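You operate a simulated robot arm through the tools that you are given. There is no shell and no other tool. Be economical: measure what you need, move in short steps, check, and stop when the job is done.

The job below is to be done with a simulated robot arm. You get a single attempt, and the scene is never put back.

TASK
Pump 2 shots of syrup into the tea, stir it on the mug warmer and switch the warmer on.
Fine: stand the stirrer back in its pot.
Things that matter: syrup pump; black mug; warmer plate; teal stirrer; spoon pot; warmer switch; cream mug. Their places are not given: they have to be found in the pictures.

It is judged by the outcome, as a careful person would: the job done as asked, and still so three seconds after it is handed in. It fails if anything else is knocked over, pushed out of place, dropped, spilled or broken.

THE ROBOT
A 6-joint arm with a two-finger parallel gripper, fixed in place. Base frame: the origin is at the foot of the arm, x ahead of it, y to its left, z up. Lengths are in mm, angles in rad, forces in N, time in s.
Its first joint turns from -1.152 to 1.152 rad. Payload 2.7 kg.
The tool frame sits at the grasp point between the pads (the TCP): z along the fingers, y along the line on which they close. The tips reach 23 mm beyond it. Largest opening 94 mm; finger width 38, thickness 10; the body of the gripper, 54 by 96 mm, starts 39 mm behind the TCP.
Orientation is told as [roll, pitch, yaw] about the base's x, y, z axes, in that order, counted from this pose: with the fingers straight down and closing along the base's y, the tool's x points along the base's -x, its y along +y and its z along -z.

THE INTERFACE
- The arm moves only by the tool jog_arm. Its argument "moves" is a list of rows, each a list of 7 numbers: the shift along the tool's x, y, z in units of 20 mm (1.0 is 20 mm), then the turn, a rotation vector about the tool's x, y, z in units of 5 degrees (1.0 is 5 degrees), then the finger opening in mm, from 0 to 94. In form: [[dx, dy, dz, ax, ay, az, gripper], ...]. A call has 1 to 10 rows; each row shifts and turns the commanded pose from where the row before left it, along the tool's axes as they then stand. A call with a number of a shift or a turn outside -1 to 1 is refused whole. Rows are played at 5 a second. More than 50 mm and 0.15 rad between two rows, or a gripper value outside its range, and nothing of the call is played. Where a pose cannot be reached the arm comes as near as it can. A force on the tool above 70 N (or 10 N above the force at the start of the call, whichever is more), or a blocked arm, ends the call early, and 0.2 s more pass. The fingers move at their own pace (about 45 mm/s each) and stop on an object; they squeeze with about 23 N. The grip force told is the motor's: it shows also when the fingers shut on nothing. Time passes only in rows, and 0.2 s behind the last, so rows that do not move let the fingers close. The reply holds the time, the measured pose of the TCP, the force on the tool along the base axes, the opening and the grip force, in the units named above and with some noise.
- Cameras (640 x 400 px; columns grow to the right, rows downward): "scene" is fixed at [79.5, -433.3, 1412.3]; the picture's right is [0.74, -0.67, 0.00], its down [-0.34, -0.38, -0.86] and it looks along [0.58, 0.64, -0.51] (base axes); focal length 244 px, centre (320, 200). "wrist" rides on the gripper at [-39, 0, -44] in the tool frame; the picture's right is [0.00, -1.00, 0.00], its down [0.97, 0.00, -0.24] and it looks along [0.24, 0.00, 0.97] (tool axes); focal length 218 px, centre (320, 200).
- camera(camera): a new picture of that camera. No time passes.
- locate(camera, pixels): for up to 12 pixels [column, row] of the newest picture of that camera ("zoom" is the newest enlarged one), the place [x, y, z] in the base frame of the surface seen there, good to about 3 mm. No time passes.
- zoom(camera, box): a new picture of the part [left, top, right, bottom] of that camera's present view, enlarged. No time passes.
- close_job(): hands the job in; it is judged then, once.

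Go step by step. Measure first, check grasps and placings, and put right what went wrong. The budget is 80 turns and 46 pictures, counting those below and the enlarged ones. Unless the task says otherwise, let go and move clear before handing in, and close with one line.

The tools are called after ">>>" as name(argument=value, ...) on one line, values as JSON. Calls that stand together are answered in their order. jog_arm: Moves the arm, as the interface text tells. Its arguments: {"type":"object","properties":{"moves":{"type":"array"}},"required":["moves"]} The other tools are called the same way: camera (camera) takes a picture; locate (camera, pixels) gives the place of the surface under pixels of a picture; zoom (camera, box) takes an enlarged picture of a part of a camera's view; close_job () hands the job in.

At the start:

```text
clock: 0.0
tcp_pos: [293.8, 10.9, 1323.5]
tool_rot: [0.001, -0.001, 0.0]
wrist_force: [0.4, -0.2, 0.0]
gripper_width: 94.0
grip_force: 0.1
```

scene: 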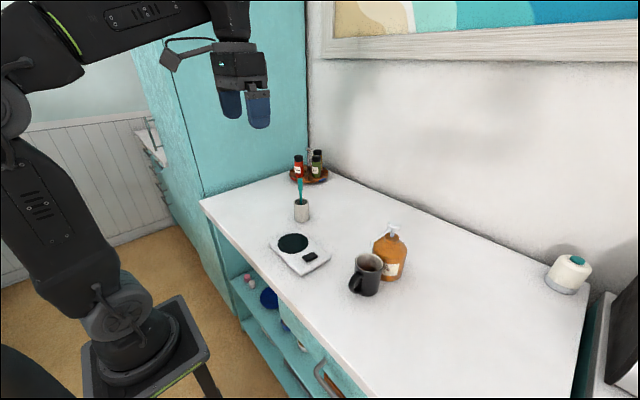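
wrist: 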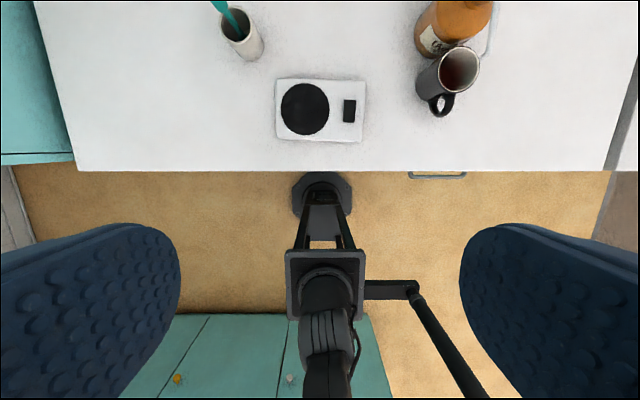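

The scene shows the warmer near (300,250), black mug (367,273), syrup bottle (390,255), and spoon pot (301,208). I'll zoom in to measure.

>>> zoom(camera="scene", box=[250, 160, 430, 310])

>>> zoom(camera="wrist", box=[190, 0, 520, 180])

```text
2.67 times, centred on (340, 235) of scene
```

zoom: 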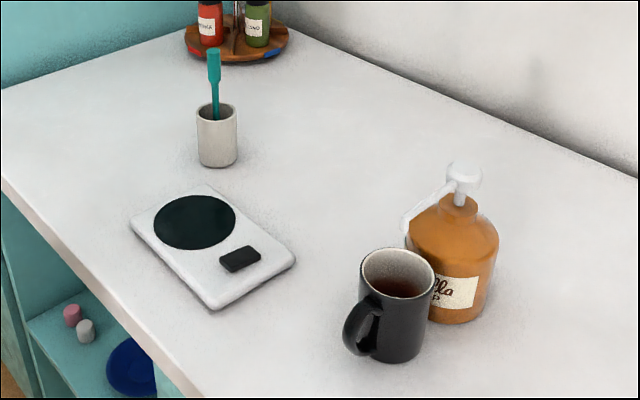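

```text
1.94 times, centred on (355, 90) of wrist
```

zoom: 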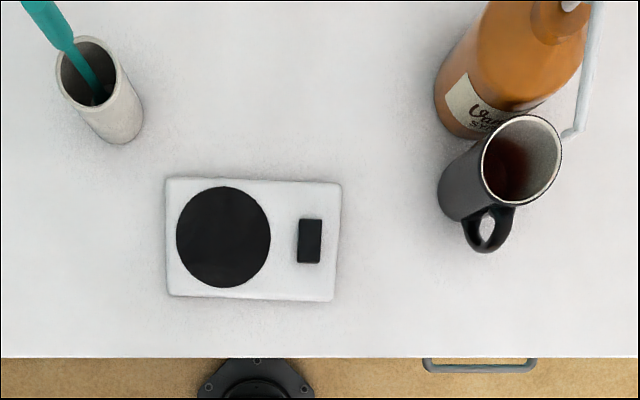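

The mug stands close to the bottle, and the nozzle appears to point toward the arm. I'll locate the key points in both views.

>>> locate(camera="zoom", pixels=[[224, 237], [309, 241], [302, 225], [302, 258], [520, 116], [560, 165], [485, 175], [508, 205], [488, 248], [115, 72], [60, 80], [568, 135]])

>>> locate(camera="scene", pixels=[[393, 225], [389, 227], [374, 242], [371, 246], [388, 238], [368, 256], [368, 269], [356, 280], [301, 182], [303, 194], [307, 202], [296, 202]])

```text
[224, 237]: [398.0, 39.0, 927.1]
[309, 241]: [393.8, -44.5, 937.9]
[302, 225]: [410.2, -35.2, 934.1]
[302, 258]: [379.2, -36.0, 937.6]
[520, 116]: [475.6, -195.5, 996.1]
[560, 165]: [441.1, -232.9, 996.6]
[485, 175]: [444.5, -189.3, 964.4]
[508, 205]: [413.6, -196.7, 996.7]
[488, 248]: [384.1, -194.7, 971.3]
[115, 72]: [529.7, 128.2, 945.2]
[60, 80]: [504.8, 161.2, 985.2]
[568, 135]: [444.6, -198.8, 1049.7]
```

```text
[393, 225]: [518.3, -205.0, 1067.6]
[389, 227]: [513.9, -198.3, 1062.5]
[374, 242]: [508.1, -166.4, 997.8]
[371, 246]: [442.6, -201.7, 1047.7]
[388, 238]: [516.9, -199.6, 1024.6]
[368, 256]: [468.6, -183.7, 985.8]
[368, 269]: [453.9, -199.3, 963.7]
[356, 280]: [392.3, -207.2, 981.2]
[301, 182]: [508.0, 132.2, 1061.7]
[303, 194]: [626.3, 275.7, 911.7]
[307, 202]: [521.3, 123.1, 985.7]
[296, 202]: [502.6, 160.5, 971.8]
```

The mug already stands under the nozzle: its rim centre is about (445,-198,996), and the nozzle tip is at (443,-200,1048). The pump head is at about (517,-203,1068). I'll look at the object at the far right and move toward a spot above the pump with the fingers closed.

>>> jog_arm(moves=[[-1, -1, 0.5, 0, 0, 0, 0], [-1, -1, 0.5, 0, 0, 0, 0], [-1, -1, 0.5, 0, 0, 0, 0], [-1, -1, 0.5, 0, 0, 0, 0], [-1, -1, 0.5, 0, 0, 0, 0], [-1, -1, 0.5, 0, 0, 0, 0], [-1, -1, 0.5, 0, 0, 0, 0], [-1, -1, 0.5, 0, 0, 0, 0], [-1, -1, 0.5, 0, 0, 0, 0]])

>>> camera(camera="wrist")

>>> zoom(camera="scene", box=[520, 225, 640, 300])

```text
clock: 2.0
tcp_pos: [474.4, -168.6, 1233.4]
tool_rot: [0.0, 0.0, 0.0]
wrist_force: [-0.3, 0.2, -0.7]
gripper_width: 0.2
grip_force: 22.8
```

```text
41 pictures are left
```

wrist: 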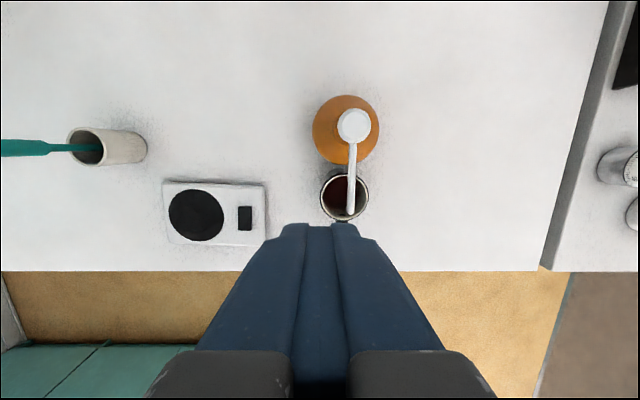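

```text
5.33 times, centred on (580, 262) of scene
```

zoom: 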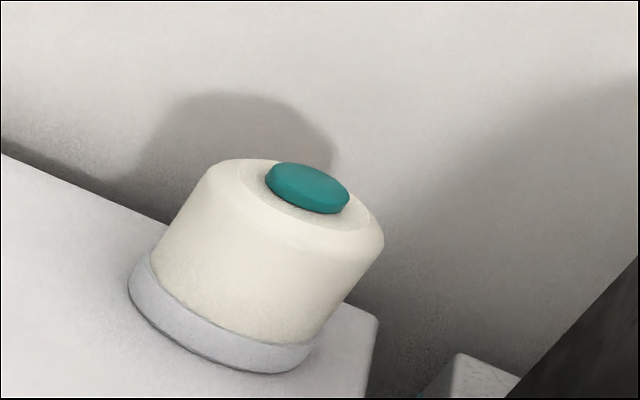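

The wrist view shows the head at (354,126) and the nozzle running toward the mug opening at (350,212). I'll locate these more precisely.

>>> locate(camera="wrist", pixels=[[354, 125], [340, 125], [368, 125], [354, 112], [354, 139], [350, 210], [345, 218], [322, 197], [368, 197], [332, 185], [357, 200]])

```text
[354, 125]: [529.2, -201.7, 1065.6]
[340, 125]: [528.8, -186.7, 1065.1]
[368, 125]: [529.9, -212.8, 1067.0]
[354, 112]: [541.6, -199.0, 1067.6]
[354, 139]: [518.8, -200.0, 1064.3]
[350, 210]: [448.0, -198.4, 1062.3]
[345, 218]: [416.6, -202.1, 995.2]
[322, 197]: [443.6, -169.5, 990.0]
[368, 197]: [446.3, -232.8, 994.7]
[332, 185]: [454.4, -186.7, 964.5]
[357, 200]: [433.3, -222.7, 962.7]
```

The head centre is about (529,-200,1067). I'll move to about 20 mm above it.

>>> jog_arm(moves=[[-0.9, -0.55, 1, 0, 0, 0, 0], [-0.9, -0.55, 1, 0, 0, 0, 0], [-0.8, -0.47, 1, 0, 0, 0, 0], [0, 0, 1, 0, 0, 0, 0], [0, 0, 1, 0, 0, 0, 0], [0, 0, 1, 0, 0, 0, 0], [0, 0, 0.1, 0, 0, 0, 0]])

>>> camera(camera="wrist")

```text
clock: 3.6
tcp_pos: [525.6, -200.8, 1110.5]
tool_rot: [0.0, -0.001, -0.001]
wrist_force: [0.6, 0.7, 0.1]
gripper_width: 0.1
grip_force: 22.8
```

```text
39 pictures are left
```

wrist: 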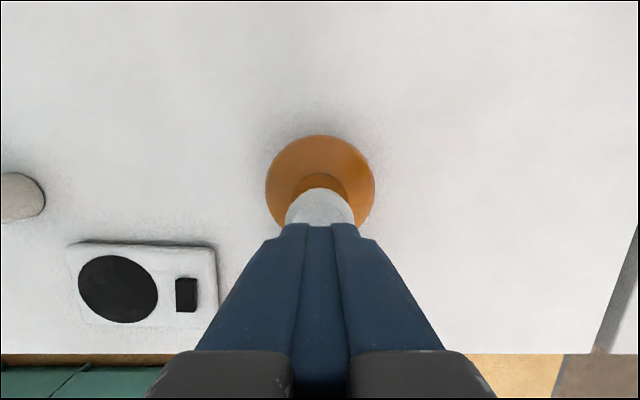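

The fingers are centred over the head at (320,205). I'll go down slowly to find contact and see the force.

>>> jog_arm(moves=[[0, 0, 0.4, 0, 0, 0, 0], [0, 0, 0.4, 0, 0, 0, 0], [0, 0, 0.2, 0, 0, 0, 0], [0, 0, 0.2, 0, 0, 0, 0]])

>>> jog_arm(moves=[[0, 0, 0.2, 0, 0, 0, 0], [0, 0, 0.2, 0, 0, 0, 0], [0, 0, 0.2, 0, 0, 0, 0]])

```text
clock: 4.6
tcp_pos: [525.7, -200.7, 1088.5]
tool_rot: [0.0, -0.001, 0.0]
wrist_force: [-1.4, -0.6, 0.3]
gripper_width: 0.0
grip_force: 23.4
```

```text
clock: 5.4
tcp_pos: [524.9, -201.0, 1077.5]
tool_rot: [-0.003, -0.005, -0.001]
wrist_force: [2.8, -4.6, 16.0]
gripper_width: 0.0
grip_force: 23.0
```

Contact came at about z 1088, and the force is now 16 N after 11 mm of stroke. I'll keep pressing in small steps until it bottoms out.

>>> jog_arm(moves=[[0, 0, 0.15, 0, 0, 0, 0], [0, 0, 0.15, 0, 0, 0, 0]])

>>> zoom(camera="scene", box=[330, 190, 430, 300])

```text
clock: 6.0
tcp_pos: [525.0, -201.7, 1076.4]
tool_rot: [-0.005, -0.014, 0.0]
wrist_force: [-1.3, -3.9, 38.4]
gripper_width: 0.0
grip_force: 22.6
```

```text
3.64 times, centred on (380, 245) of scene
```

zoom: 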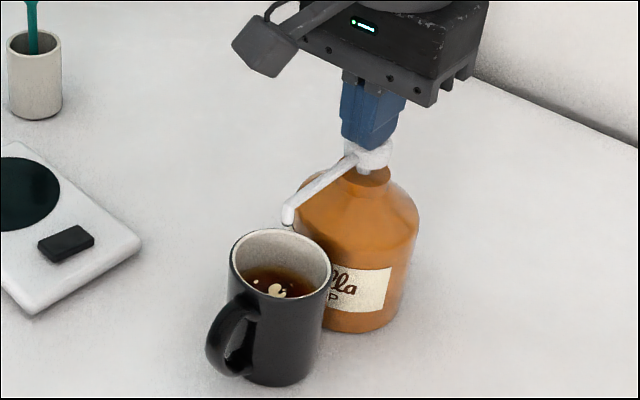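

The force jumped to 38 N with only about 1 mm more travel, so the pump is at its bottom, and the tea shows a dollop (pixel 275,285). That is shot one. I'll rise fully clear and look.

>>> jog_arm(moves=[[0, 0, -0.5, 0, 0, 0, 0], [0, 0, -0.5, 0, 0, 0, 0], [0, 0, -0.5, 0, 0, 0, 0], [0, 0, -0.5, 0, 0, 0, 0], [0, 0, 0, 0, 0, 0, 0], [0, 0, 0, 0, 0, 0, 0]])

>>> zoom(camera="scene", box=[330, 190, 430, 300])

```text
clock: 7.4
tcp_pos: [526.1, -201.2, 1109.1]
tool_rot: [0.001, 0.0, -0.001]
wrist_force: [-0.1, 0.1, -0.2]
gripper_width: 0.0
grip_force: 22.8
```

```text
3.64 times, centred on (380, 245) of scene
```

zoom: 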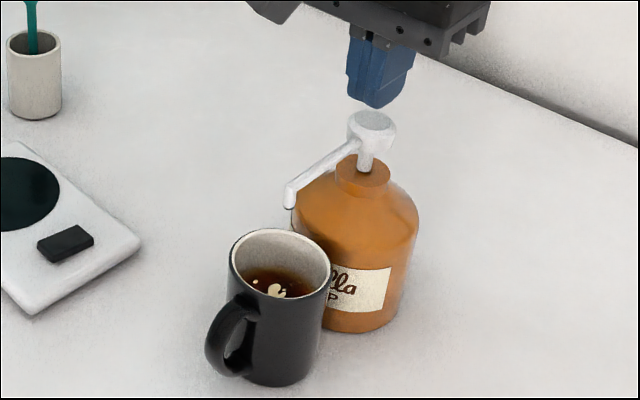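

The pump head has sprung back. Now the second and last shot: the same stroke, then retreat.

>>> jog_arm(moves=[[0, 0, 0.5, 0, 0, 0, 0], [0, 0, 0.5, 0, 0, 0, 0], [0, 0, 0.4, 0, 0, 0, 0], [0, 0, 0.2, 0, 0, 0, 0], [0, 0, 0.15, 0, 0, 0, 0], [0, 0, 0.15, 0, 0, 0, 0], [0, 0, 0.1, 0, 0, 0, 0], [0, 0, 0, 0, 0, 0, 0]])

>>> jog_arm(moves=[[0, 0, -0.5, 0, 0, 0, 0], [0, 0, -0.5, 0, 0, 0, 0], [0, 0, -0.5, 0, 0, 0, 0], [0, 0, -1, 0, 0, 0, 0], [0, 0, -1, 0, 0, 0, 0], [0, 0, -1, 0, 0, 0, 0]])

>>> zoom(camera="scene", box=[330, 190, 430, 300])

```text
clock: 9.2
tcp_pos: [525.0, -199.8, 1076.5]
tool_rot: [-0.004, -0.012, 0.001]
wrist_force: [-12.7, 3.0, 39.8]
gripper_width: 0.0
grip_force: 23.0
```

```text
clock: 10.6
tcp_pos: [524.5, -199.1, 1158.8]
tool_rot: [0.0, 0.0, 0.001]
wrist_force: [-0.2, -0.7, 0.2]
gripper_width: 0.0
grip_force: 23.1
```

```text
3.64 times, centred on (380, 245) of scene
```

zoom: 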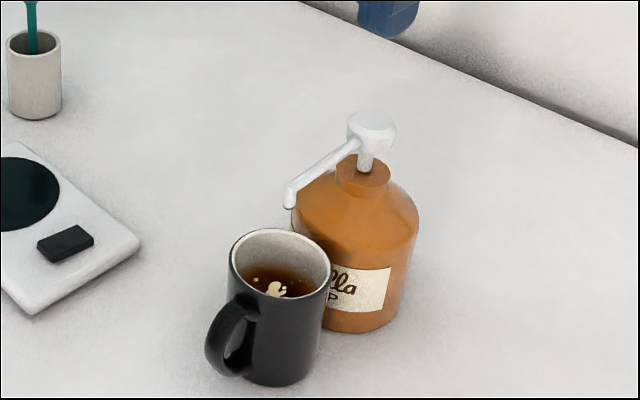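

Two shots are in. Next is the mug: because the nozzle overhangs it, I'll approach tilted 30° from the front with the fingers straddling the mug in y. First I'll back off in x, open, and tilt.

>>> jog_arm(moves=[[1, 0, 0, 0, 0, 0, 0], [1, 0, 0, 0, 0, 0, 94], [1, 0, 0, 0, 0, 0, 94], [1, 0, 0, 0, 0, 0, 94], [1, 0, 0, 0, 0, 0, 94], [1, 0, 0, 0, 0, 0, 94], [0.7, 0, 0, 0, -1, 0, 94], [0, 0, 0, 0, -1, 0, 94], [0, 0, 0, 0, -1, 0, 94]])

>>> jog_arm(moves=[[0, 0, 0, 0, -1, 0, 94], [0, 0, 0, 0, -1, 0, 94], [0, 0, 0, 0, -1, 0, 94], [0, 0, 0, 0, 0, 0, 94]])

>>> camera(camera="wrist")

```text
clock: 12.6
tcp_pos: [391.0, -199.3, 1159.6]
tool_rot: [0.002, -0.263, 0.0]
wrist_force: [0.0, -0.4, 0.3]
gripper_width: 94.0
grip_force: 0.1
```

```text
clock: 13.6
tcp_pos: [391.9, -201.1, 1159.0]
tool_rot: [0.0, -0.525, -0.001]
wrist_force: [-0.3, -0.5, -0.8]
gripper_width: 94.0
grip_force: 0.1
```

```text
35 pictures are left
```

wrist: 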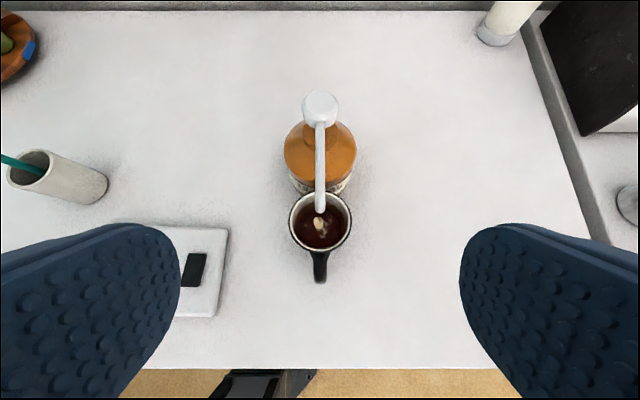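

The tilt is right and the mug is centred in the view at (320,220). I'll measure the rim, handle, nozzle tip and table.

>>> locate(camera="wrist", pixels=[[290, 220], [350, 220], [320, 248], [320, 251], [320, 279], [320, 258], [320, 211], [320, 300], [320, 360], [320, 205]])

```text
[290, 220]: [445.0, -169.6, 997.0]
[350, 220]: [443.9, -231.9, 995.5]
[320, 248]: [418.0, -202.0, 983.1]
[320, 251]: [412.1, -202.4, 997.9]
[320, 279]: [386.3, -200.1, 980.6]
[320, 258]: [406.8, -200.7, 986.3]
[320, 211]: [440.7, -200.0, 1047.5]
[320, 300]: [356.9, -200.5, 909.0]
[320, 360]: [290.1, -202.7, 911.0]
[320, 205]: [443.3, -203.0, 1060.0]
```

The mug centre is about (445,-200.7), the handle top is 986, and the table is 910. I'll move in along the tilted axis to a standoff, then check before going around the mug.

>>> jog_arm(moves=[[0.96, 0, 0, 0, 0, 0, 94], [0.96, 0, 0, 0, 0, 0, 94], [0.96, 0, 0, 0, 0, 0, 94], [0, 0, 1, 0, 0, 0, 94], [0, 0, 1, 0, 0, 0, 94], [0, 0, 1, 0, 0, 0, 94], [0, 0, 1, 0, 0, 0, 94], [0, 0, 1, 0, 0, 0, 94]])

>>> camera(camera="wrist")

```text
clock: 15.4
tcp_pos: [392.4, -199.5, 1041.7]
tool_rot: [-0.001, -0.526, 0.0]
wrist_force: [-0.3, -0.6, 0.5]
gripper_width: 94.2
grip_force: 0.0
```

```text
34 pictures are left
```

wrist: 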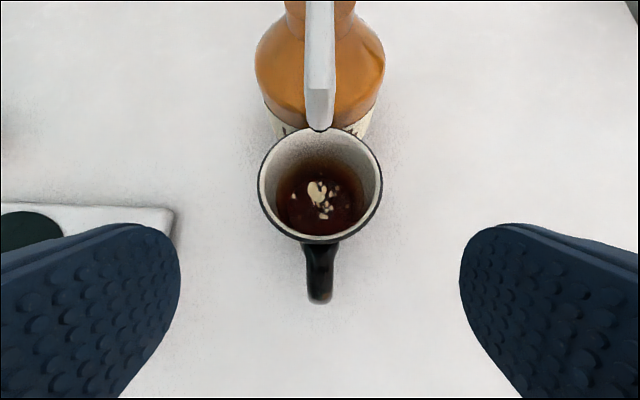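

The alignment is good, but this deep grip would bring the camera spot very near the nozzle. I'll take the safer route: pinch the handle from here, slide the mug out toward the arm, then regrip it from above. First the fingers go around the handle.

>>> jog_arm(moves=[[0.7, 0, 0, 0, 0, 0, 60], [0.7, 0, 0, 0, 0, 0, 60], [0.7, -0.04, 0, 0, 0, 0, 60], [0, 0, 0.7, 0, 0, 0, 60], [0, 0, 0.7, 0, 0, 0, 60], [0, 0, 0.7, 0, 0, 0, 60], [0, 0, 0.7, 0, 0, 0, 60]])

>>> camera(camera="wrist")

>>> zoom(camera="scene", box=[300, 190, 430, 310])

```text
clock: 17.0
tcp_pos: [384.4, -199.7, 973.1]
tool_rot: [0.001, -0.524, -0.001]
wrist_force: [0.0, -0.3, -0.2]
gripper_width: 59.9
grip_force: 0.0
```

```text
33 pictures are left
```

wrist: 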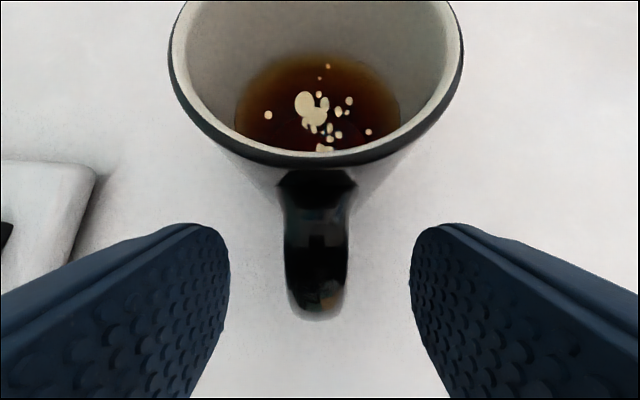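

```text
3.33 times, centred on (365, 250) of scene
```

zoom: 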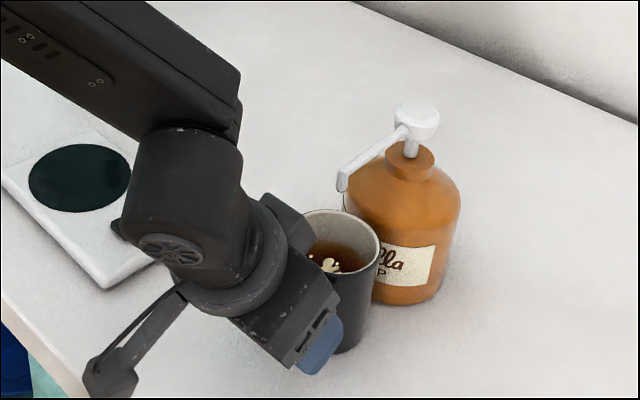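

The handle at (318,250) sits between the pads. I'll close on it.

>>> jog_arm(moves=[[0, 0, 0, 0, 0, 0, 30], [0, 0, 0, 0, 0, 0, 16], [0, 0, 0, 0, 0, 0, 0], [0, 0, 0, 0, 0, 0, 0], [0, 0, 0, 0, 0, 0, 0]])

```text
clock: 18.2
tcp_pos: [384.9, -200.4, 974.1]
tool_rot: [-0.002, -0.524, 0.001]
wrist_force: [0.6, -0.5, 0.0]
gripper_width: 14.2
grip_force: 22.8
```

The handle is held (14 mm). Now I'll slide the mug straight out in −x by about 60 mm.

>>> jog_arm(moves=[[0.22, 0, -0.125, 0, 0, 0, 0], [0.35, 0, -0.2, 0, 0, 0, 0], [0.35, 0, -0.2, 0, 0, 0, 0], [0.35, 0, -0.2, 0, 0, 0, 0], [0.35, 0, -0.2, 0, 0, 0, 0], [0.35, 0, -0.2, 0, 0, 0, 0], [0.35, 0, -0.2, 0, 0, 0, 0], [0.22, 0, -0.125, 0, 0, 0, 0]])

>>> zoom(camera="scene", box=[300, 190, 430, 310])

```text
clock: 20.0
tcp_pos: [325.0, -200.8, 974.2]
tool_rot: [0.0, -0.526, -0.001]
wrist_force: [4.4, 0.8, 7.2]
gripper_width: 14.1
grip_force: 22.7
```

```text
3.33 times, centred on (365, 250) of scene
```

zoom: 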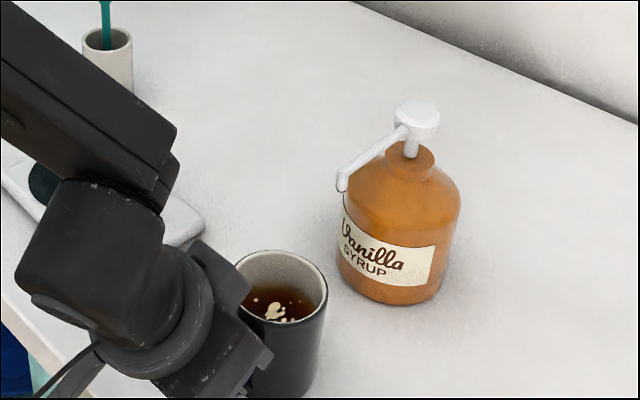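

The mug slid out cleanly. I'll release, back out along the tool axis, and rotate to vertical.

>>> jog_arm(moves=[[0, 0, 0, 0, 0, 0, 40], [0, 0, 0, 0, 0, 0, 60], [0, 0, 0, 0, 0, 0, 60], [0, 0, -1, 0, 0, 0, 60], [0, 0, -1, 0, 0, 0, 60], [0, 0, -1, 0, 0, 0, 60], [0, 0, -1, 0, 1, 0, 94], [0, 0, -1, 0, 1, 0, 94], [0, 0, 0, 0, 1, 0, 94], [0, 0, 0, 0, 1, 0, 94]])

>>> jog_arm(moves=[[0, 0, -1, 0, 1, 0, 94], [0, 0, -1, 0, 1, 0, 94], [-0.9, 0, 0, 0, 0, 0, 94], [-0.9, 0, 0, 0, 0, 0, 94], [-0.9, 0, 0, 0, 0, 0, 94], [-0.9, 0, 0, 0, 0, 0, 94]])

>>> camera(camera="wrist")

```text
clock: 22.2
tcp_pos: [274.9, -200.6, 1061.9]
tool_rot: [0.0, -0.174, -0.002]
wrist_force: [-0.3, 0.2, -0.2]
gripper_width: 93.8
grip_force: 0.1
```

```text
clock: 23.6
tcp_pos: [341.6, -201.3, 1101.0]
tool_rot: [0.0, 0.0, 0.0]
wrist_force: [0.1, 0.1, 0.0]
gripper_width: 94.0
grip_force: 0.0
```

```text
30 pictures are left
```

wrist: 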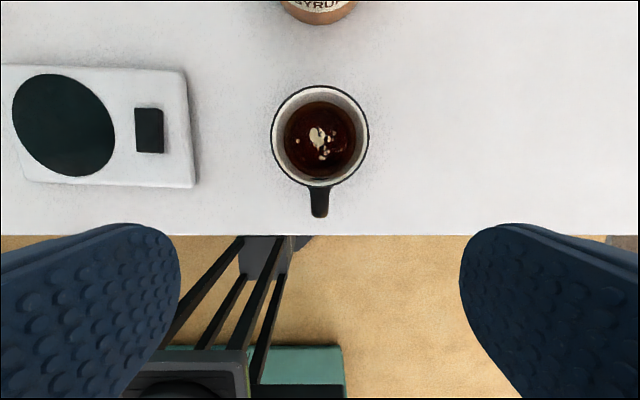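

>>> locate(camera="wrist", pixels=[[273, 136], [367, 136], [320, 88], [320, 184], [319, 215], [65, 125], [150, 131], [150, 112], [150, 150], [185, 80], [190, 183], [320, 230]])

>>> zoom(camera="wrist", box=[0, 50, 210, 200])

```text
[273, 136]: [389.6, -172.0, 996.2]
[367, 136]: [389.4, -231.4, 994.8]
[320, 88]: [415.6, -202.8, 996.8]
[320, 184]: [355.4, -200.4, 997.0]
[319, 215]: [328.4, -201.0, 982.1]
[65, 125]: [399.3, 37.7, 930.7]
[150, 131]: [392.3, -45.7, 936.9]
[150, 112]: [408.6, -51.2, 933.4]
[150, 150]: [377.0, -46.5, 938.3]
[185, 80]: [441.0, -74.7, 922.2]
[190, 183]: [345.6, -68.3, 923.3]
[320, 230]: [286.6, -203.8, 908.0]
```

```text
2.67 times, centred on (105, 125) of wrist
```

zoom: 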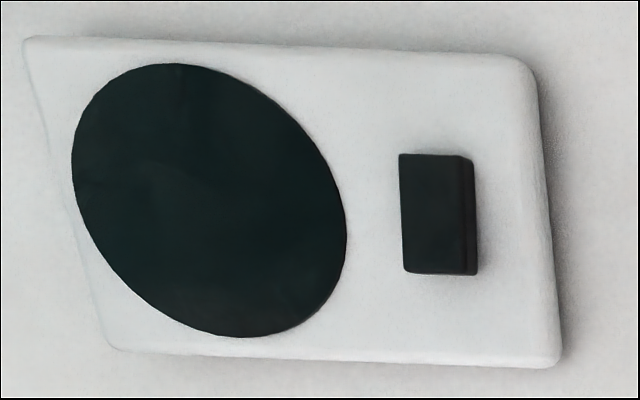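

The mug centre is (386,-201.5), and the plate centre is about (399,38). The switch's near end is higher (x≈377, z 938). I'll go down straddling the mug with a vertical tool, then close.

>>> jog_arm(moves=[[-1, 0, 0, 0, 0, 0, 94], [-1, 0, 0, 0, 0, 0, 94], [-0.1, 0, 1, 0, 0, 0, 94], [0, 0, 1, 0, 0, 0, 94], [0, 0, 1, 0, 0, 0, 94], [0, 0, 1, 0, 0, 0, 94], [0, 0, 1, 0, 0, 0, 94], [0, 0, 1, 0, 0, 0, 94], [0, 0, 0.7, 0, 0, 0, 94]])

>>> jog_arm(moves=[[0, 0, 0, 0, 0, 0, 76], [0, 0, 0, 0, 0, 0, 66], [0, 0, 0, 0, 0, 0, 50], [0, 0, 0, 0, 0, 0, 40], [0, 0, 0, 0, 0, 0, 40]])

>>> camera(camera="scene")

```text
clock: 25.6
tcp_pos: [384.4, -201.7, 967.1]
tool_rot: [0.0, 0.001, -0.001]
wrist_force: [0.3, 0.7, 0.1]
gripper_width: 93.8
grip_force: 0.0
```

```text
clock: 26.8
tcp_pos: [383.5, -201.0, 967.0]
tool_rot: [0.0, 0.001, 0.001]
wrist_force: [-0.4, 0.5, 0.4]
gripper_width: 64.0
grip_force: 22.7
```

```text
28 pictures are left
```

scene: 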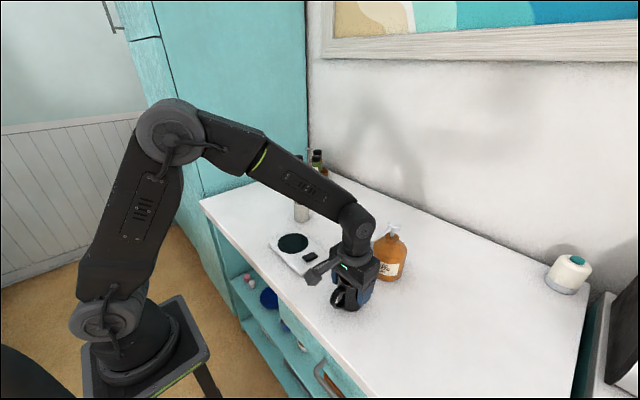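

The mug is gripped at 64 mm. I'll lift it gently and carry it level toward the plate.

>>> jog_arm(moves=[[0, 0, -0.3, 0, 0, 0, 40], [0, 0, -0.5, 0, 0, 0, 40], [0, 0, -0.6, 0, 0, 0, 40], [0, 0, -0.6, 0, 0, 0, 40], [0, 0, -0.3, 0, 0, 0, 40], [0, 0.3, 0, 0, 0, 0, 40], [0, 0.6, 0, 0, 0, 0, 40], [0, 0.7, 0, 0, 0, 0, 40], [0, 0.7, 0, 0, 0, 0, 40], [0, 0.7, 0, 0, 0, 0, 40]])

>>> jog_arm(moves=[[-0.1, 0.8, 0, 0, 0, 0, 40], [-0.1, 0.9, 0, 0, 0, 0, 40], [-0.1, 0.9, 0, 0, 0, 0, 40], [-0.1, 0.9, 0, 0, 0, 0, 40], [-0.1, 0.9, 0, 0, 0, 0, 40], [-0.1, 0.9, 0, 0, 0, 0, 40], [-0.05, 0.9, 0, 0, 0, 0, 40], [0, 0.9, 0, 0, 0, 0, 40], [0, 0.9, 0, 0, 0, 0, 40], [0, 0.5, 0, 0, 0, 0, 40]])

>>> camera(camera="wrist")

>>> zoom(camera="scene", box=[240, 170, 420, 310])

```text
clock: 29.0
tcp_pos: [384.5, -140.8, 1013.8]
tool_rot: [-0.001, -0.001, 0.001]
wrist_force: [-0.3, 0.0, -3.4]
gripper_width: 64.2
grip_force: 23.0
```

```text
clock: 31.2
tcp_pos: [397.8, 29.8, 1013.3]
tool_rot: [-0.001, 0.0, 0.002]
wrist_force: [-0.7, 0.2, -2.8]
gripper_width: 64.3
grip_force: 23.1
```

```text
27 pictures are left
```

wrist: 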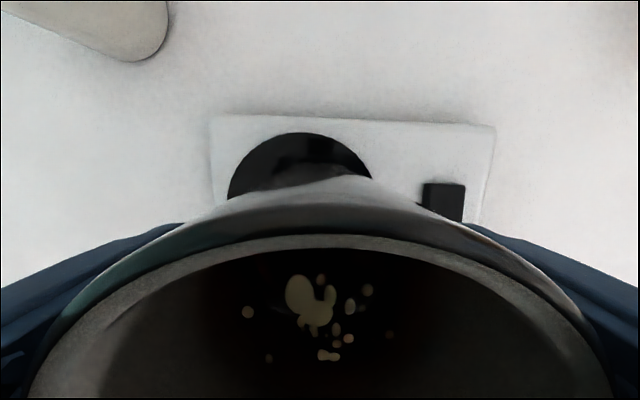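

```text
2.86 times, centred on (330, 240) of scene
```

zoom: 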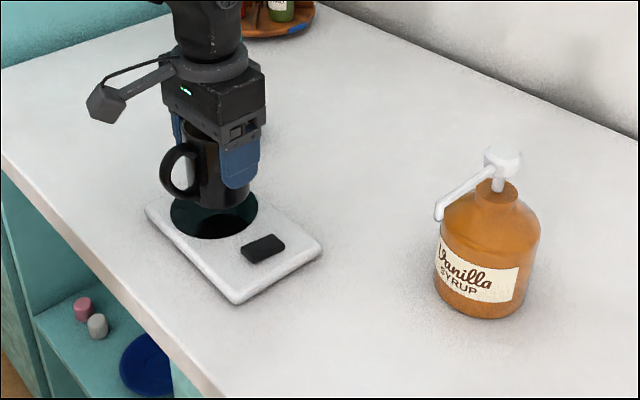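

The mug hangs just above the plate, about 8 mm short in y. I'll shift it, then lower to near contact.

>>> jog_arm(moves=[[0, 0.2, 0, 0, 0, 0, 40], [0, 0.22, 0, 0, 0, 0, 40], [0, 0, 0.4, 0, 0, 0, 40], [0, 0, 0.4, 0, 0, 0, 40], [0, 0, 0.25, 0, 0, 0, 40], [0, 0, 0.1, 0, 0, 0, 40]])

>>> jog_arm(moves=[[0, 0, 0.1, 0, 0, 0, 40], [0, 0, 0.1, 0, 0, 0, 40], [0, 0, 0, 0, 0, 0, 40]])

```text
clock: 32.6
tcp_pos: [397.2, 36.9, 990.6]
tool_rot: [0.0, -0.001, 0.001]
wrist_force: [0.2, 0.8, -3.2]
gripper_width: 63.8
grip_force: 23.2
```

```text
clock: 33.4
tcp_pos: [397.5, 37.8, 987.1]
tool_rot: [0.002, -0.003, 0.0]
wrist_force: [-2.8, 0.8, 8.1]
gripper_width: 64.1
grip_force: 22.4
```

The force changed sign at z≈987, so the mug is resting on the plate. I'll release and rise.

>>> jog_arm(moves=[[0, 0, -0.03, 0, 0, 0, 72], [0, 0, 0, 0, 0, 0, 94], [0, 0, 0, 0, 0, 0, 94], [0, 0, 0, 0, 0, 0, 94], [0, 0, -0.6, 0, 0, 0, 94], [0, 0, -1, 0, 0, 0, 94], [0, 0, -1, 0, 0, 0, 94], [0, 0, -1, 0, 0, 0, 94], [0, 0, -1, 0, 0, 0, 94], [0, 0, -1, 0, 0, 0, 94]])

>>> jog_arm(moves=[[0.5, 0.5, -1, 0, 0, 0, 94], [0.5, 0.5, -1, 0, 0, 0, 94], [0.5, 0.5, -1, 0, 0, 0, 94]])

>>> camera(camera="wrist")

>>> zoom(camera="scene", box=[240, 160, 380, 290])

```text
clock: 35.6
tcp_pos: [396.3, 38.8, 1097.7]
tool_rot: [0.0, 0.003, 0.0]
wrist_force: [-0.7, 0.2, -0.1]
gripper_width: 94.0
grip_force: 0.1
```

```text
clock: 36.4
tcp_pos: [365.7, 68.1, 1160.2]
tool_rot: [-0.002, -0.001, 0.0]
wrist_force: [-1.3, 0.1, 0.4]
gripper_width: 93.9
grip_force: 0.1
```

```text
25 pictures are left
```

wrist: 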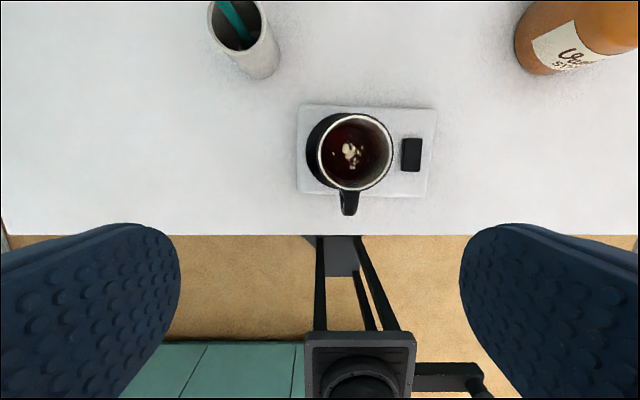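

```text
3.08 times, centred on (310, 225) of scene
```

zoom: 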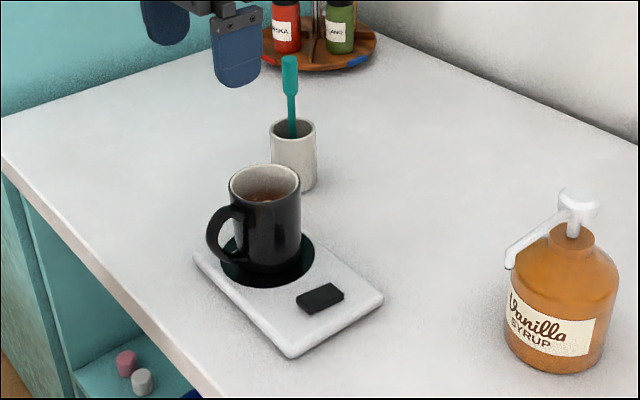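

The mug stands on the plate. Now I'll view the stirrer from above.

>>> jog_arm(moves=[[-1, 1, 0, 0, 0, 0, 94], [-1, 1, 0, 0, 0, 0, 94], [-1, 1, 0, 0, 0, 0, 94], [-1, 0.6, 0, 0, 0, 0, 94]])

>>> camera(camera="wrist")

>>> zoom(camera="scene", box=[270, 165, 340, 235])

```text
clock: 37.4
tcp_pos: [448.8, 138.6, 1159.5]
tool_rot: [-0.001, 0.001, 0.001]
wrist_force: [0.8, 0.3, 0.3]
gripper_width: 94.0
grip_force: 0.1
```

```text
23 pictures are left
```

wrist: 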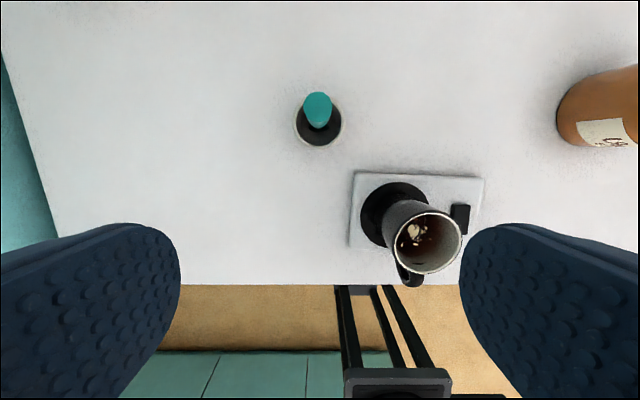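

```text
5.71 times, centred on (305, 200) of scene
```

zoom: 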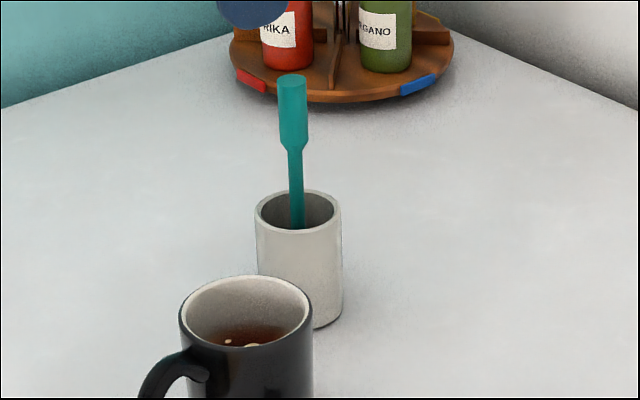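

>>> locate(camera="wrist", pixels=[[318, 100], [306, 100], [330, 100], [319, 124], [298, 122], [342, 124], [320, 144], [300, 108], [338, 110]])

>>> locate(camera="zoom", pixels=[[293, 79], [292, 110], [293, 140], [295, 160], [297, 190], [300, 222], [300, 226], [262, 205], [338, 208], [298, 192]])

```text
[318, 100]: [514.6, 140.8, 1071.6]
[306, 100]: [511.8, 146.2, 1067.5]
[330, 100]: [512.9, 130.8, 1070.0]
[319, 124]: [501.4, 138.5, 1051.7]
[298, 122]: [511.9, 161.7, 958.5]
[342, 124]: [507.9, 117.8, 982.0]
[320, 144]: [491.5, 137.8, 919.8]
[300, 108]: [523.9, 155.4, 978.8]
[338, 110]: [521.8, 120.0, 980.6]
```

```text
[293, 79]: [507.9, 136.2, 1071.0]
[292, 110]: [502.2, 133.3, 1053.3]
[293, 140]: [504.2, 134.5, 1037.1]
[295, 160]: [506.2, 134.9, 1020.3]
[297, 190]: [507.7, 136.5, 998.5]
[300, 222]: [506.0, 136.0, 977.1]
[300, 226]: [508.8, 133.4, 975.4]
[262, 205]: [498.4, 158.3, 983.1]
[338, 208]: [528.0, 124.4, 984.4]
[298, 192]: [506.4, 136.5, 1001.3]
```

The stirrer stands nearly upright at (511,138), with its handle at z 1035–1071 and the pot rim at about 983. I'll go over it and down with half-open fingers.

>>> jog_arm(moves=[[-0.8, 0, 0, 0, 0, 0, 50], [-0.8, 0, 0, 0, 0, 0, 50], [-0.8, 0, 0, 0, 0, 0, 50], [-0.65, 0, 0, 0, 0, 0, 50], [0, 0, 1, 0, 0, 0, 50], [0, 0, 1, 0, 0, 0, 50]])

>>> camera(camera="wrist")

```text
clock: 38.8
tcp_pos: [510.0, 138.9, 1118.7]
tool_rot: [-0.002, -0.001, 0.0]
wrist_force: [0.6, -0.7, 0.1]
gripper_width: 49.8
grip_force: 0.0
```

```text
21 pictures are left
```

wrist: 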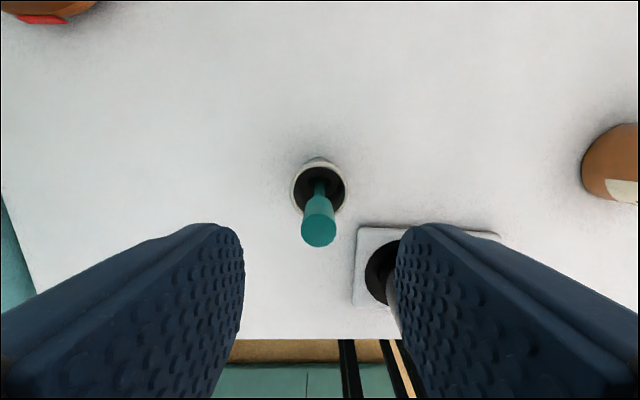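

The handle (318,228) is centred between the fingers. I'll go down to z≈1050 and close.

>>> jog_arm(moves=[[0, 0, 0.9, 0, 0, 0, 50], [0, 0, 0.9, 0, 0, 0, 50], [0, 0, 0.9, 0, 0, 0, 50], [0, 0, 0.7, 0, 0, 0, 50], [0, 0, 0, 0, 0, 0, 30], [0, 0, 0, 0, 0, 0, 20], [0, 0, 0, 0, 0, 0, 0], [0, 0, 0, 0, 0, 0, 0], [0, 0, 0, 0, 0, 0, 0]])

>>> zoom(camera="scene", box=[260, 150, 350, 240])

```text
clock: 40.8
tcp_pos: [509.7, 138.5, 1051.8]
tool_rot: [0.0, 0.0, -0.002]
wrist_force: [-0.7, 1.1, 1.4]
gripper_width: 15.6
grip_force: 22.7
```

```text
4.44 times, centred on (305, 195) of scene
```

zoom: 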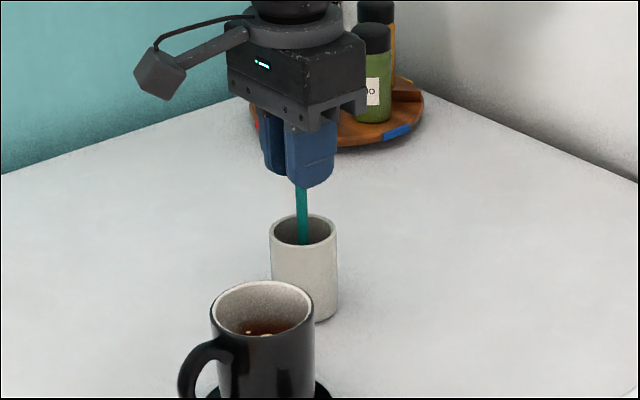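

The stirrer is gripped (15.6 mm). I'll lift it straight up about 125 mm.

>>> jog_arm(moves=[[0, 0, -0.4, 0, 0, 0, 0], [0, 0, -0.6, 0, 0, 0, 0], [0, 0, -0.7, 0, 0, 0, 0], [0, 0, -0.7, 0, 0, 0, 0], [0, 0, -0.7, 0, 0, 0, 0], [0, 0, -0.8, 0, 0, 0, 0], [0, 0, -0.8, 0, 0, 0, 0], [0, 0, -0.8, 0, 0, 0, 0], [0, 0, -0.8, 0, 0, 0, 0]])

>>> zoom(camera="scene", box=[250, 110, 370, 240])

```text
clock: 42.8
tcp_pos: [508.4, 138.7, 1177.2]
tool_rot: [0.0, 0.001, -0.001]
wrist_force: [-1.0, -0.5, 0.5]
gripper_width: 15.6
grip_force: 23.4
```

```text
3.08 times, centred on (310, 175) of scene
```

zoom: 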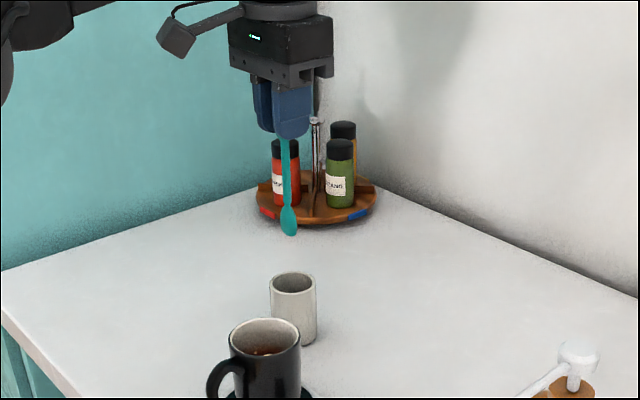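

The stirrer hangs straight, with its spoon end at zoom (290,233). I'll measure the tip, the pot rim and the mug rim.

>>> locate(camera="zoom", pixels=[[290, 233], [288, 212], [286, 180], [286, 145], [271, 281], [315, 284], [293, 273], [292, 293], [231, 335], [298, 336], [266, 320], [262, 352]])

```text
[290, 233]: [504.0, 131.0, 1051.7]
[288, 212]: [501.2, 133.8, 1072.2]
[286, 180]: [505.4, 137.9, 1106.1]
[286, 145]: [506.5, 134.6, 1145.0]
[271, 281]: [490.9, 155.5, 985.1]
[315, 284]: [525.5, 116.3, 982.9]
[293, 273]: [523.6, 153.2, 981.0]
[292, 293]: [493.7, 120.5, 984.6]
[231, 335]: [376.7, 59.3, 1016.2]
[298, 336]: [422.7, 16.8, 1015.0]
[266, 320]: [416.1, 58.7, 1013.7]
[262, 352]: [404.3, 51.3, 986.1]
```

The tip is about 126 mm below the TCP, and the mug centre is (400,38). I'll carry the stirrer over the mug.

>>> jog_arm(moves=[[0.5, -0.45, 0, 0, 0, 0, 0], [0.8, -0.75, 0, 0, 0, 0, 0], [0.9, -0.85, 0, 0, 0, 0, 0], [0.9, -0.85, 0, 0, 0, 0, 0], [0.9, -0.85, 0, 0, 0, 0, 0], [0.9, -0.85, 0, 0, 0, 0, 0], [0.5, -0.43, 0, 0, 0, 0, 0], [0, 0, 0, 0, 0, 0, 0]])

>>> zoom(camera="scene", box=[240, 130, 370, 280])

>>> zoom(camera="wrist", box=[200, 150, 440, 300])

```text
clock: 44.6
tcp_pos: [402.1, 39.8, 1176.2]
tool_rot: [0.001, 0.0, 0.001]
wrist_force: [0.0, 0.1, -0.4]
gripper_width: 15.4
grip_force: 23.1
```

```text
2.67 times, centred on (305, 205) of scene
```

zoom: 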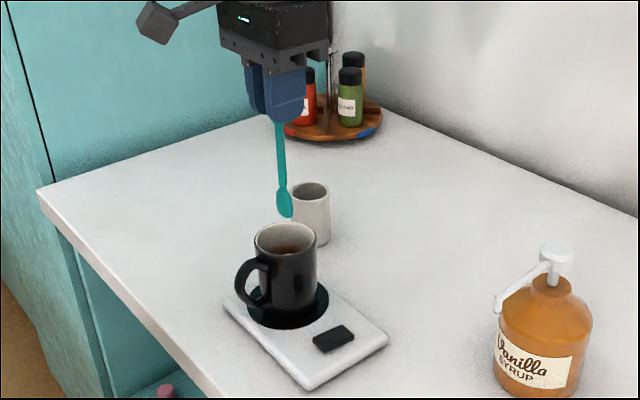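

```text
2.67 times, centred on (320, 225) of wrist
```

zoom: 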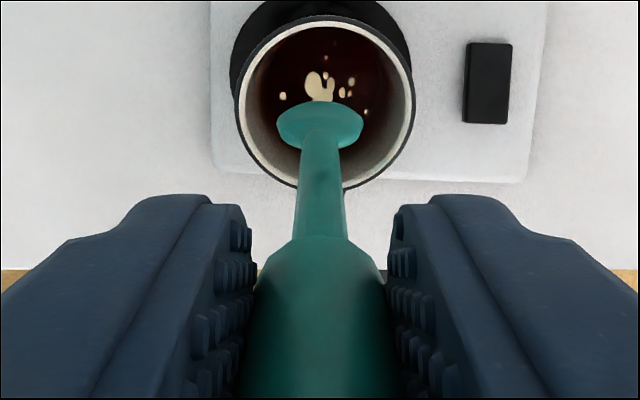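

The spoon is above the mug opening. I'll lower it 100 mm into the tea.

>>> jog_arm(moves=[[0.1, -0.08, 0.6, 0, 0, 0, 0], [0, 0, 0.7, 0, 0, 0, 0], [0, 0, 0.7, 0, 0, 0, 0], [0, 0, 0.7, 0, 0, 0, 0], [0, 0, 0.7, 0, 0, 0, 0], [0, 0, 0.6, 0, 0, 0, 0], [0, 0, 0.5, 0, 0, 0, 0], [0, 0, 0.5, 0, 0, 0, 0]])

>>> zoom(camera="scene", box=[240, 170, 360, 280])

```text
clock: 46.4
tcp_pos: [399.7, 37.8, 1075.6]
tool_rot: [0.0, -0.001, -0.001]
wrist_force: [-0.4, 1.1, -1.0]
gripper_width: 15.8
grip_force: 22.8
```

```text
3.64 times, centred on (300, 225) of scene
```

zoom: 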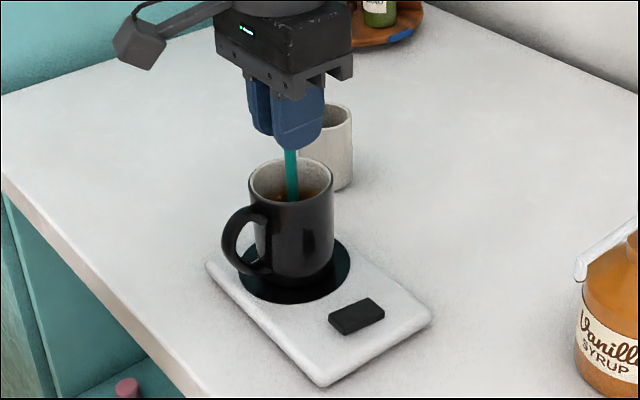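

The spoon is in the tea at mid-depth and the forces are small. I'll stir with circles of 10 mm radius.

>>> jog_arm(moves=[[0.5, 0, 0, 0, 0, 0, 0], [-0.146, 0.354, 0, 0, 0, 0, 0], [-0.354, 0.146, 0, 0, 0, 0, 0], [-0.354, -0.146, 0, 0, 0, 0, 0], [-0.146, -0.354, 0, 0, 0, 0, 0], [0.146, -0.354, 0, 0, 0, 0, 0], [0.354, -0.146, 0, 0, 0, 0, 0], [0.354, 0.146, 0, 0, 0, 0, 0], [0.146, 0.354, 0, 0, 0, 0, 0]])

>>> jog_arm(moves=[[-0.146, 0.354, 0, 0, 0, 0, 0], [-0.354, 0.146, 0, 0, 0, 0, 0], [-0.354, -0.146, 0, 0, 0, 0, 0], [-0.146, -0.354, 0, 0, 0, 0, 0], [0.146, -0.354, 0, 0, 0, 0, 0], [0.354, -0.146, 0, 0, 0, 0, 0], [0.354, 0.146, 0, 0, 0, 0, 0], [0.146, 0.354, 0, 0, 0, 0, 0]])

>>> jog_arm(moves=[[-0.146, 0.354, 0, 0, 0, 0, 0], [-0.354, 0.146, 0, 0, 0, 0, 0], [-0.354, -0.146, 0, 0, 0, 0, 0], [-0.146, -0.354, 0, 0, 0, 0, 0], [0.146, -0.354, 0, 0, 0, 0, 0], [0.354, -0.146, 0, 0, 0, 0, 0], [0.354, 0.146, 0, 0, 0, 0, 0], [0.146, 0.354, 0, 0, 0, 0, 0]])

>>> camera(camera="wrist")

```text
clock: 48.4
tcp_pos: [387.7, 38.4, 1076.0]
tool_rot: [0.002, 0.0, -0.001]
wrist_force: [0.3, 0.1, 0.5]
gripper_width: 16.2
grip_force: 23.6
```

```text
clock: 50.2
tcp_pos: [389.4, 37.9, 1076.4]
tool_rot: [0.0, 0.0, 0.003]
wrist_force: [0.2, 1.5, 0.6]
gripper_width: 16.0
grip_force: 23.0
```

```text
clock: 52.0
tcp_pos: [387.7, 37.2, 1076.0]
tool_rot: [0.0, 0.0, 0.0]
wrist_force: [0.4, 0.0, 0.5]
gripper_width: 15.7
grip_force: 23.2
```

```text
15 pictures are left
```

wrist: 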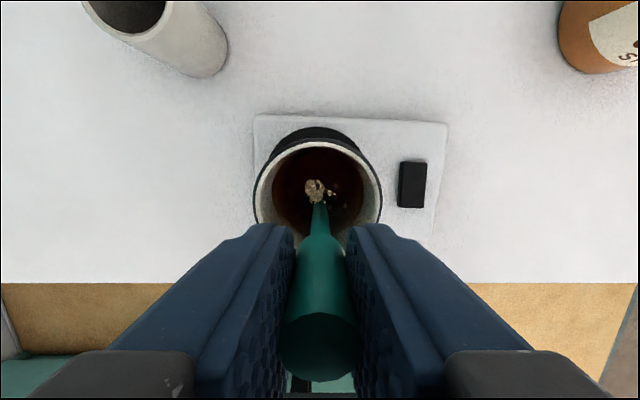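

The syrup has browned and is fading but is still visible at (315,190), so I'll stir more.

>>> jog_arm(moves=[[-0.146, 0.354, 0, 0, 0, 0, 0], [-0.354, 0.146, 0, 0, 0, 0, 0], [-0.354, -0.146, 0, 0, 0, 0, 0], [-0.146, -0.354, 0, 0, 0, 0, 0], [0.146, -0.354, 0, 0, 0, 0, 0], [0.354, -0.146, 0, 0, 0, 0, 0], [0.354, 0.146, 0, 0, 0, 0, 0], [0.146, 0.354, 0, 0, 0, 0, 0]])

>>> jog_arm(moves=[[-0.146, 0.354, 0, 0, 0, 0, 0], [-0.354, 0.146, 0, 0, 0, 0, 0], [-0.354, -0.146, 0, 0, 0, 0, 0], [-0.146, -0.354, 0, 0, 0, 0, 0], [0.146, -0.354, 0, 0, 0, 0, 0], [0.354, -0.146, 0, 0, 0, 0, 0], [0.354, 0.146, 0, 0, 0, 0, 0], [0.146, 0.354, 0, 0, 0, 0, 0]])

>>> jog_arm(moves=[[-0.146, 0.354, 0, 0, 0, 0, 0], [-0.354, 0.146, 0, 0, 0, 0, 0], [-0.354, -0.146, 0, 0, 0, 0, 0], [-0.146, -0.354, 0, 0, 0, 0, 0], [0.146, -0.354, 0, 0, 0, 0, 0], [0.354, -0.146, 0, 0, 0, 0, 0], [0.354, 0.146, 0, 0, 0, 0, 0], [0.146, 0.354, 0, 0, 0, 0, 0]])

>>> jog_arm(moves=[[-0.146, 0.354, 0, 0, 0, 0, 0], [-0.354, 0.146, 0, 0, 0, 0, 0], [-0.354, -0.146, 0, 0, 0, 0, 0], [-0.146, -0.354, 0, 0, 0, 0, 0], [0.146, -0.354, 0, 0, 0, 0, 0], [0.354, -0.146, 0, 0, 0, 0, 0], [0.354, 0.146, 0, 0, 0, 0, 0], [0.146, 0.354, 0, 0, 0, 0, 0]])

>>> camera(camera="wrist")

```text
clock: 53.8
tcp_pos: [390.0, 37.4, 1075.8]
tool_rot: [0.0, 0.0, 0.001]
wrist_force: [0.3, 0.6, 0.4]
gripper_width: 15.9
grip_force: 23.4
```

```text
clock: 55.6
tcp_pos: [389.9, 38.1, 1076.3]
tool_rot: [0.0, -0.001, -0.001]
wrist_force: [-0.1, 0.9, 0.0]
gripper_width: 15.5
grip_force: 23.1
```

```text
clock: 57.4
tcp_pos: [389.5, 38.0, 1077.4]
tool_rot: [0.0, 0.002, -0.001]
wrist_force: [-0.1, 0.2, 0.1]
gripper_width: 16.3
grip_force: 22.6
```

```text
clock: 59.2
tcp_pos: [389.0, 37.7, 1077.6]
tool_rot: [-0.001, 0.002, -0.001]
wrist_force: [0.6, 0.2, -0.6]
gripper_width: 16.1
grip_force: 23.5
```

```text
14 pictures are left
```

wrist: 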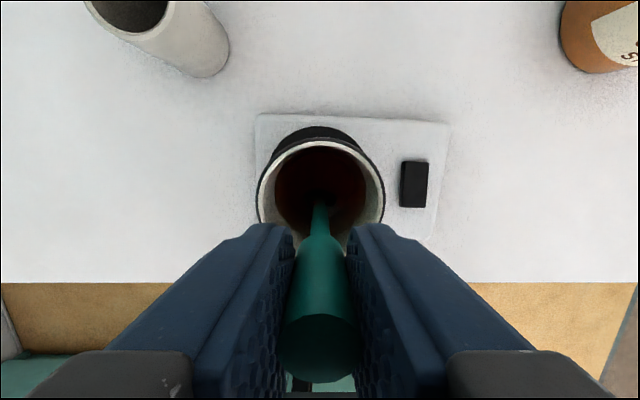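

The tea is now uniform. I'll recentre, lift out slowly, and let it drip briefly.

>>> jog_arm(moves=[[-0.5, 0, 0, 0, 0, 0, 0], [0, 0, -0.4, 0, 0, 0, 0], [0, 0, -0.5, 0, 0, 0, 0], [0, 0, -0.5, 0, 0, 0, 0], [0, 0, -0.5, 0, 0, 0, 0], [0, 0, 0, 0, 0, 0, 0], [0, 0, 0, 0, 0, 0, 0], [0, 0, 0, 0, 0, 0, 0]])

>>> jog_arm(moves=[[0, 0, -0.6, 0, 0, 0, 0], [0, 0, -0.7, 0, 0, 0, 0], [0, 0, -0.7, 0, 0, 0, 0], [0, 0, -0.7, 0, 0, 0, 0], [0, 0, -0.4, 0, 0, 0, 0], [0, 0, 0, 0, 0, 0, 0]])

>>> jog_arm(moves=[[-0.5, 0.45, 0, 0, 0, 0, 0], [-0.8, 0.75, 0, 0, 0, 0, 0], [-0.9, 0.85, 0, 0, 0, 0, 0], [-0.9, 0.85, 0, 0, 0, 0, 0], [-0.9, 0.85, 0, 0, 0, 0, 0], [-0.9, 0.85, 0, 0, 0, 0, 0], [-0.5, 0.43, 0, 0, 0, 0, 0], [0, 0, 0, 0, 0, 0, 0]])

>>> zoom(camera="scene", box=[250, 110, 370, 260])

```text
clock: 61.0
tcp_pos: [398.7, 37.7, 1116.6]
tool_rot: [0.0, 0.001, 0.001]
wrist_force: [-0.3, -0.5, 1.0]
gripper_width: 15.7
grip_force: 23.6
```

```text
clock: 62.4
tcp_pos: [397.4, 37.1, 1177.2]
tool_rot: [0.0, 0.0, -0.001]
wrist_force: [-0.2, 0.2, 0.5]
gripper_width: 15.4
grip_force: 22.8
```

```text
clock: 64.2
tcp_pos: [507.8, 137.8, 1179.1]
tool_rot: [0.001, 0.001, 0.0]
wrist_force: [0.9, -0.6, -0.4]
gripper_width: 15.7
grip_force: 23.1
```

```text
2.67 times, centred on (310, 185) of scene
```

zoom: 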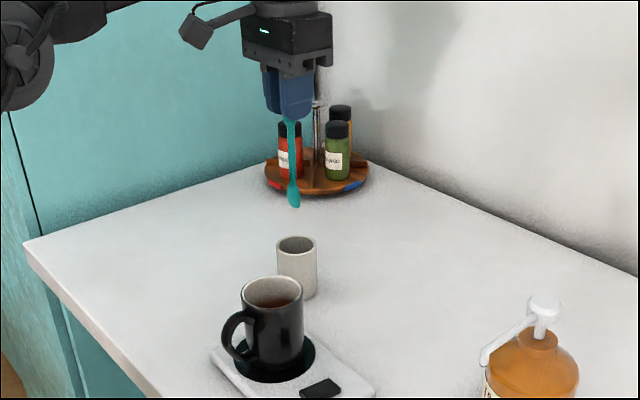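

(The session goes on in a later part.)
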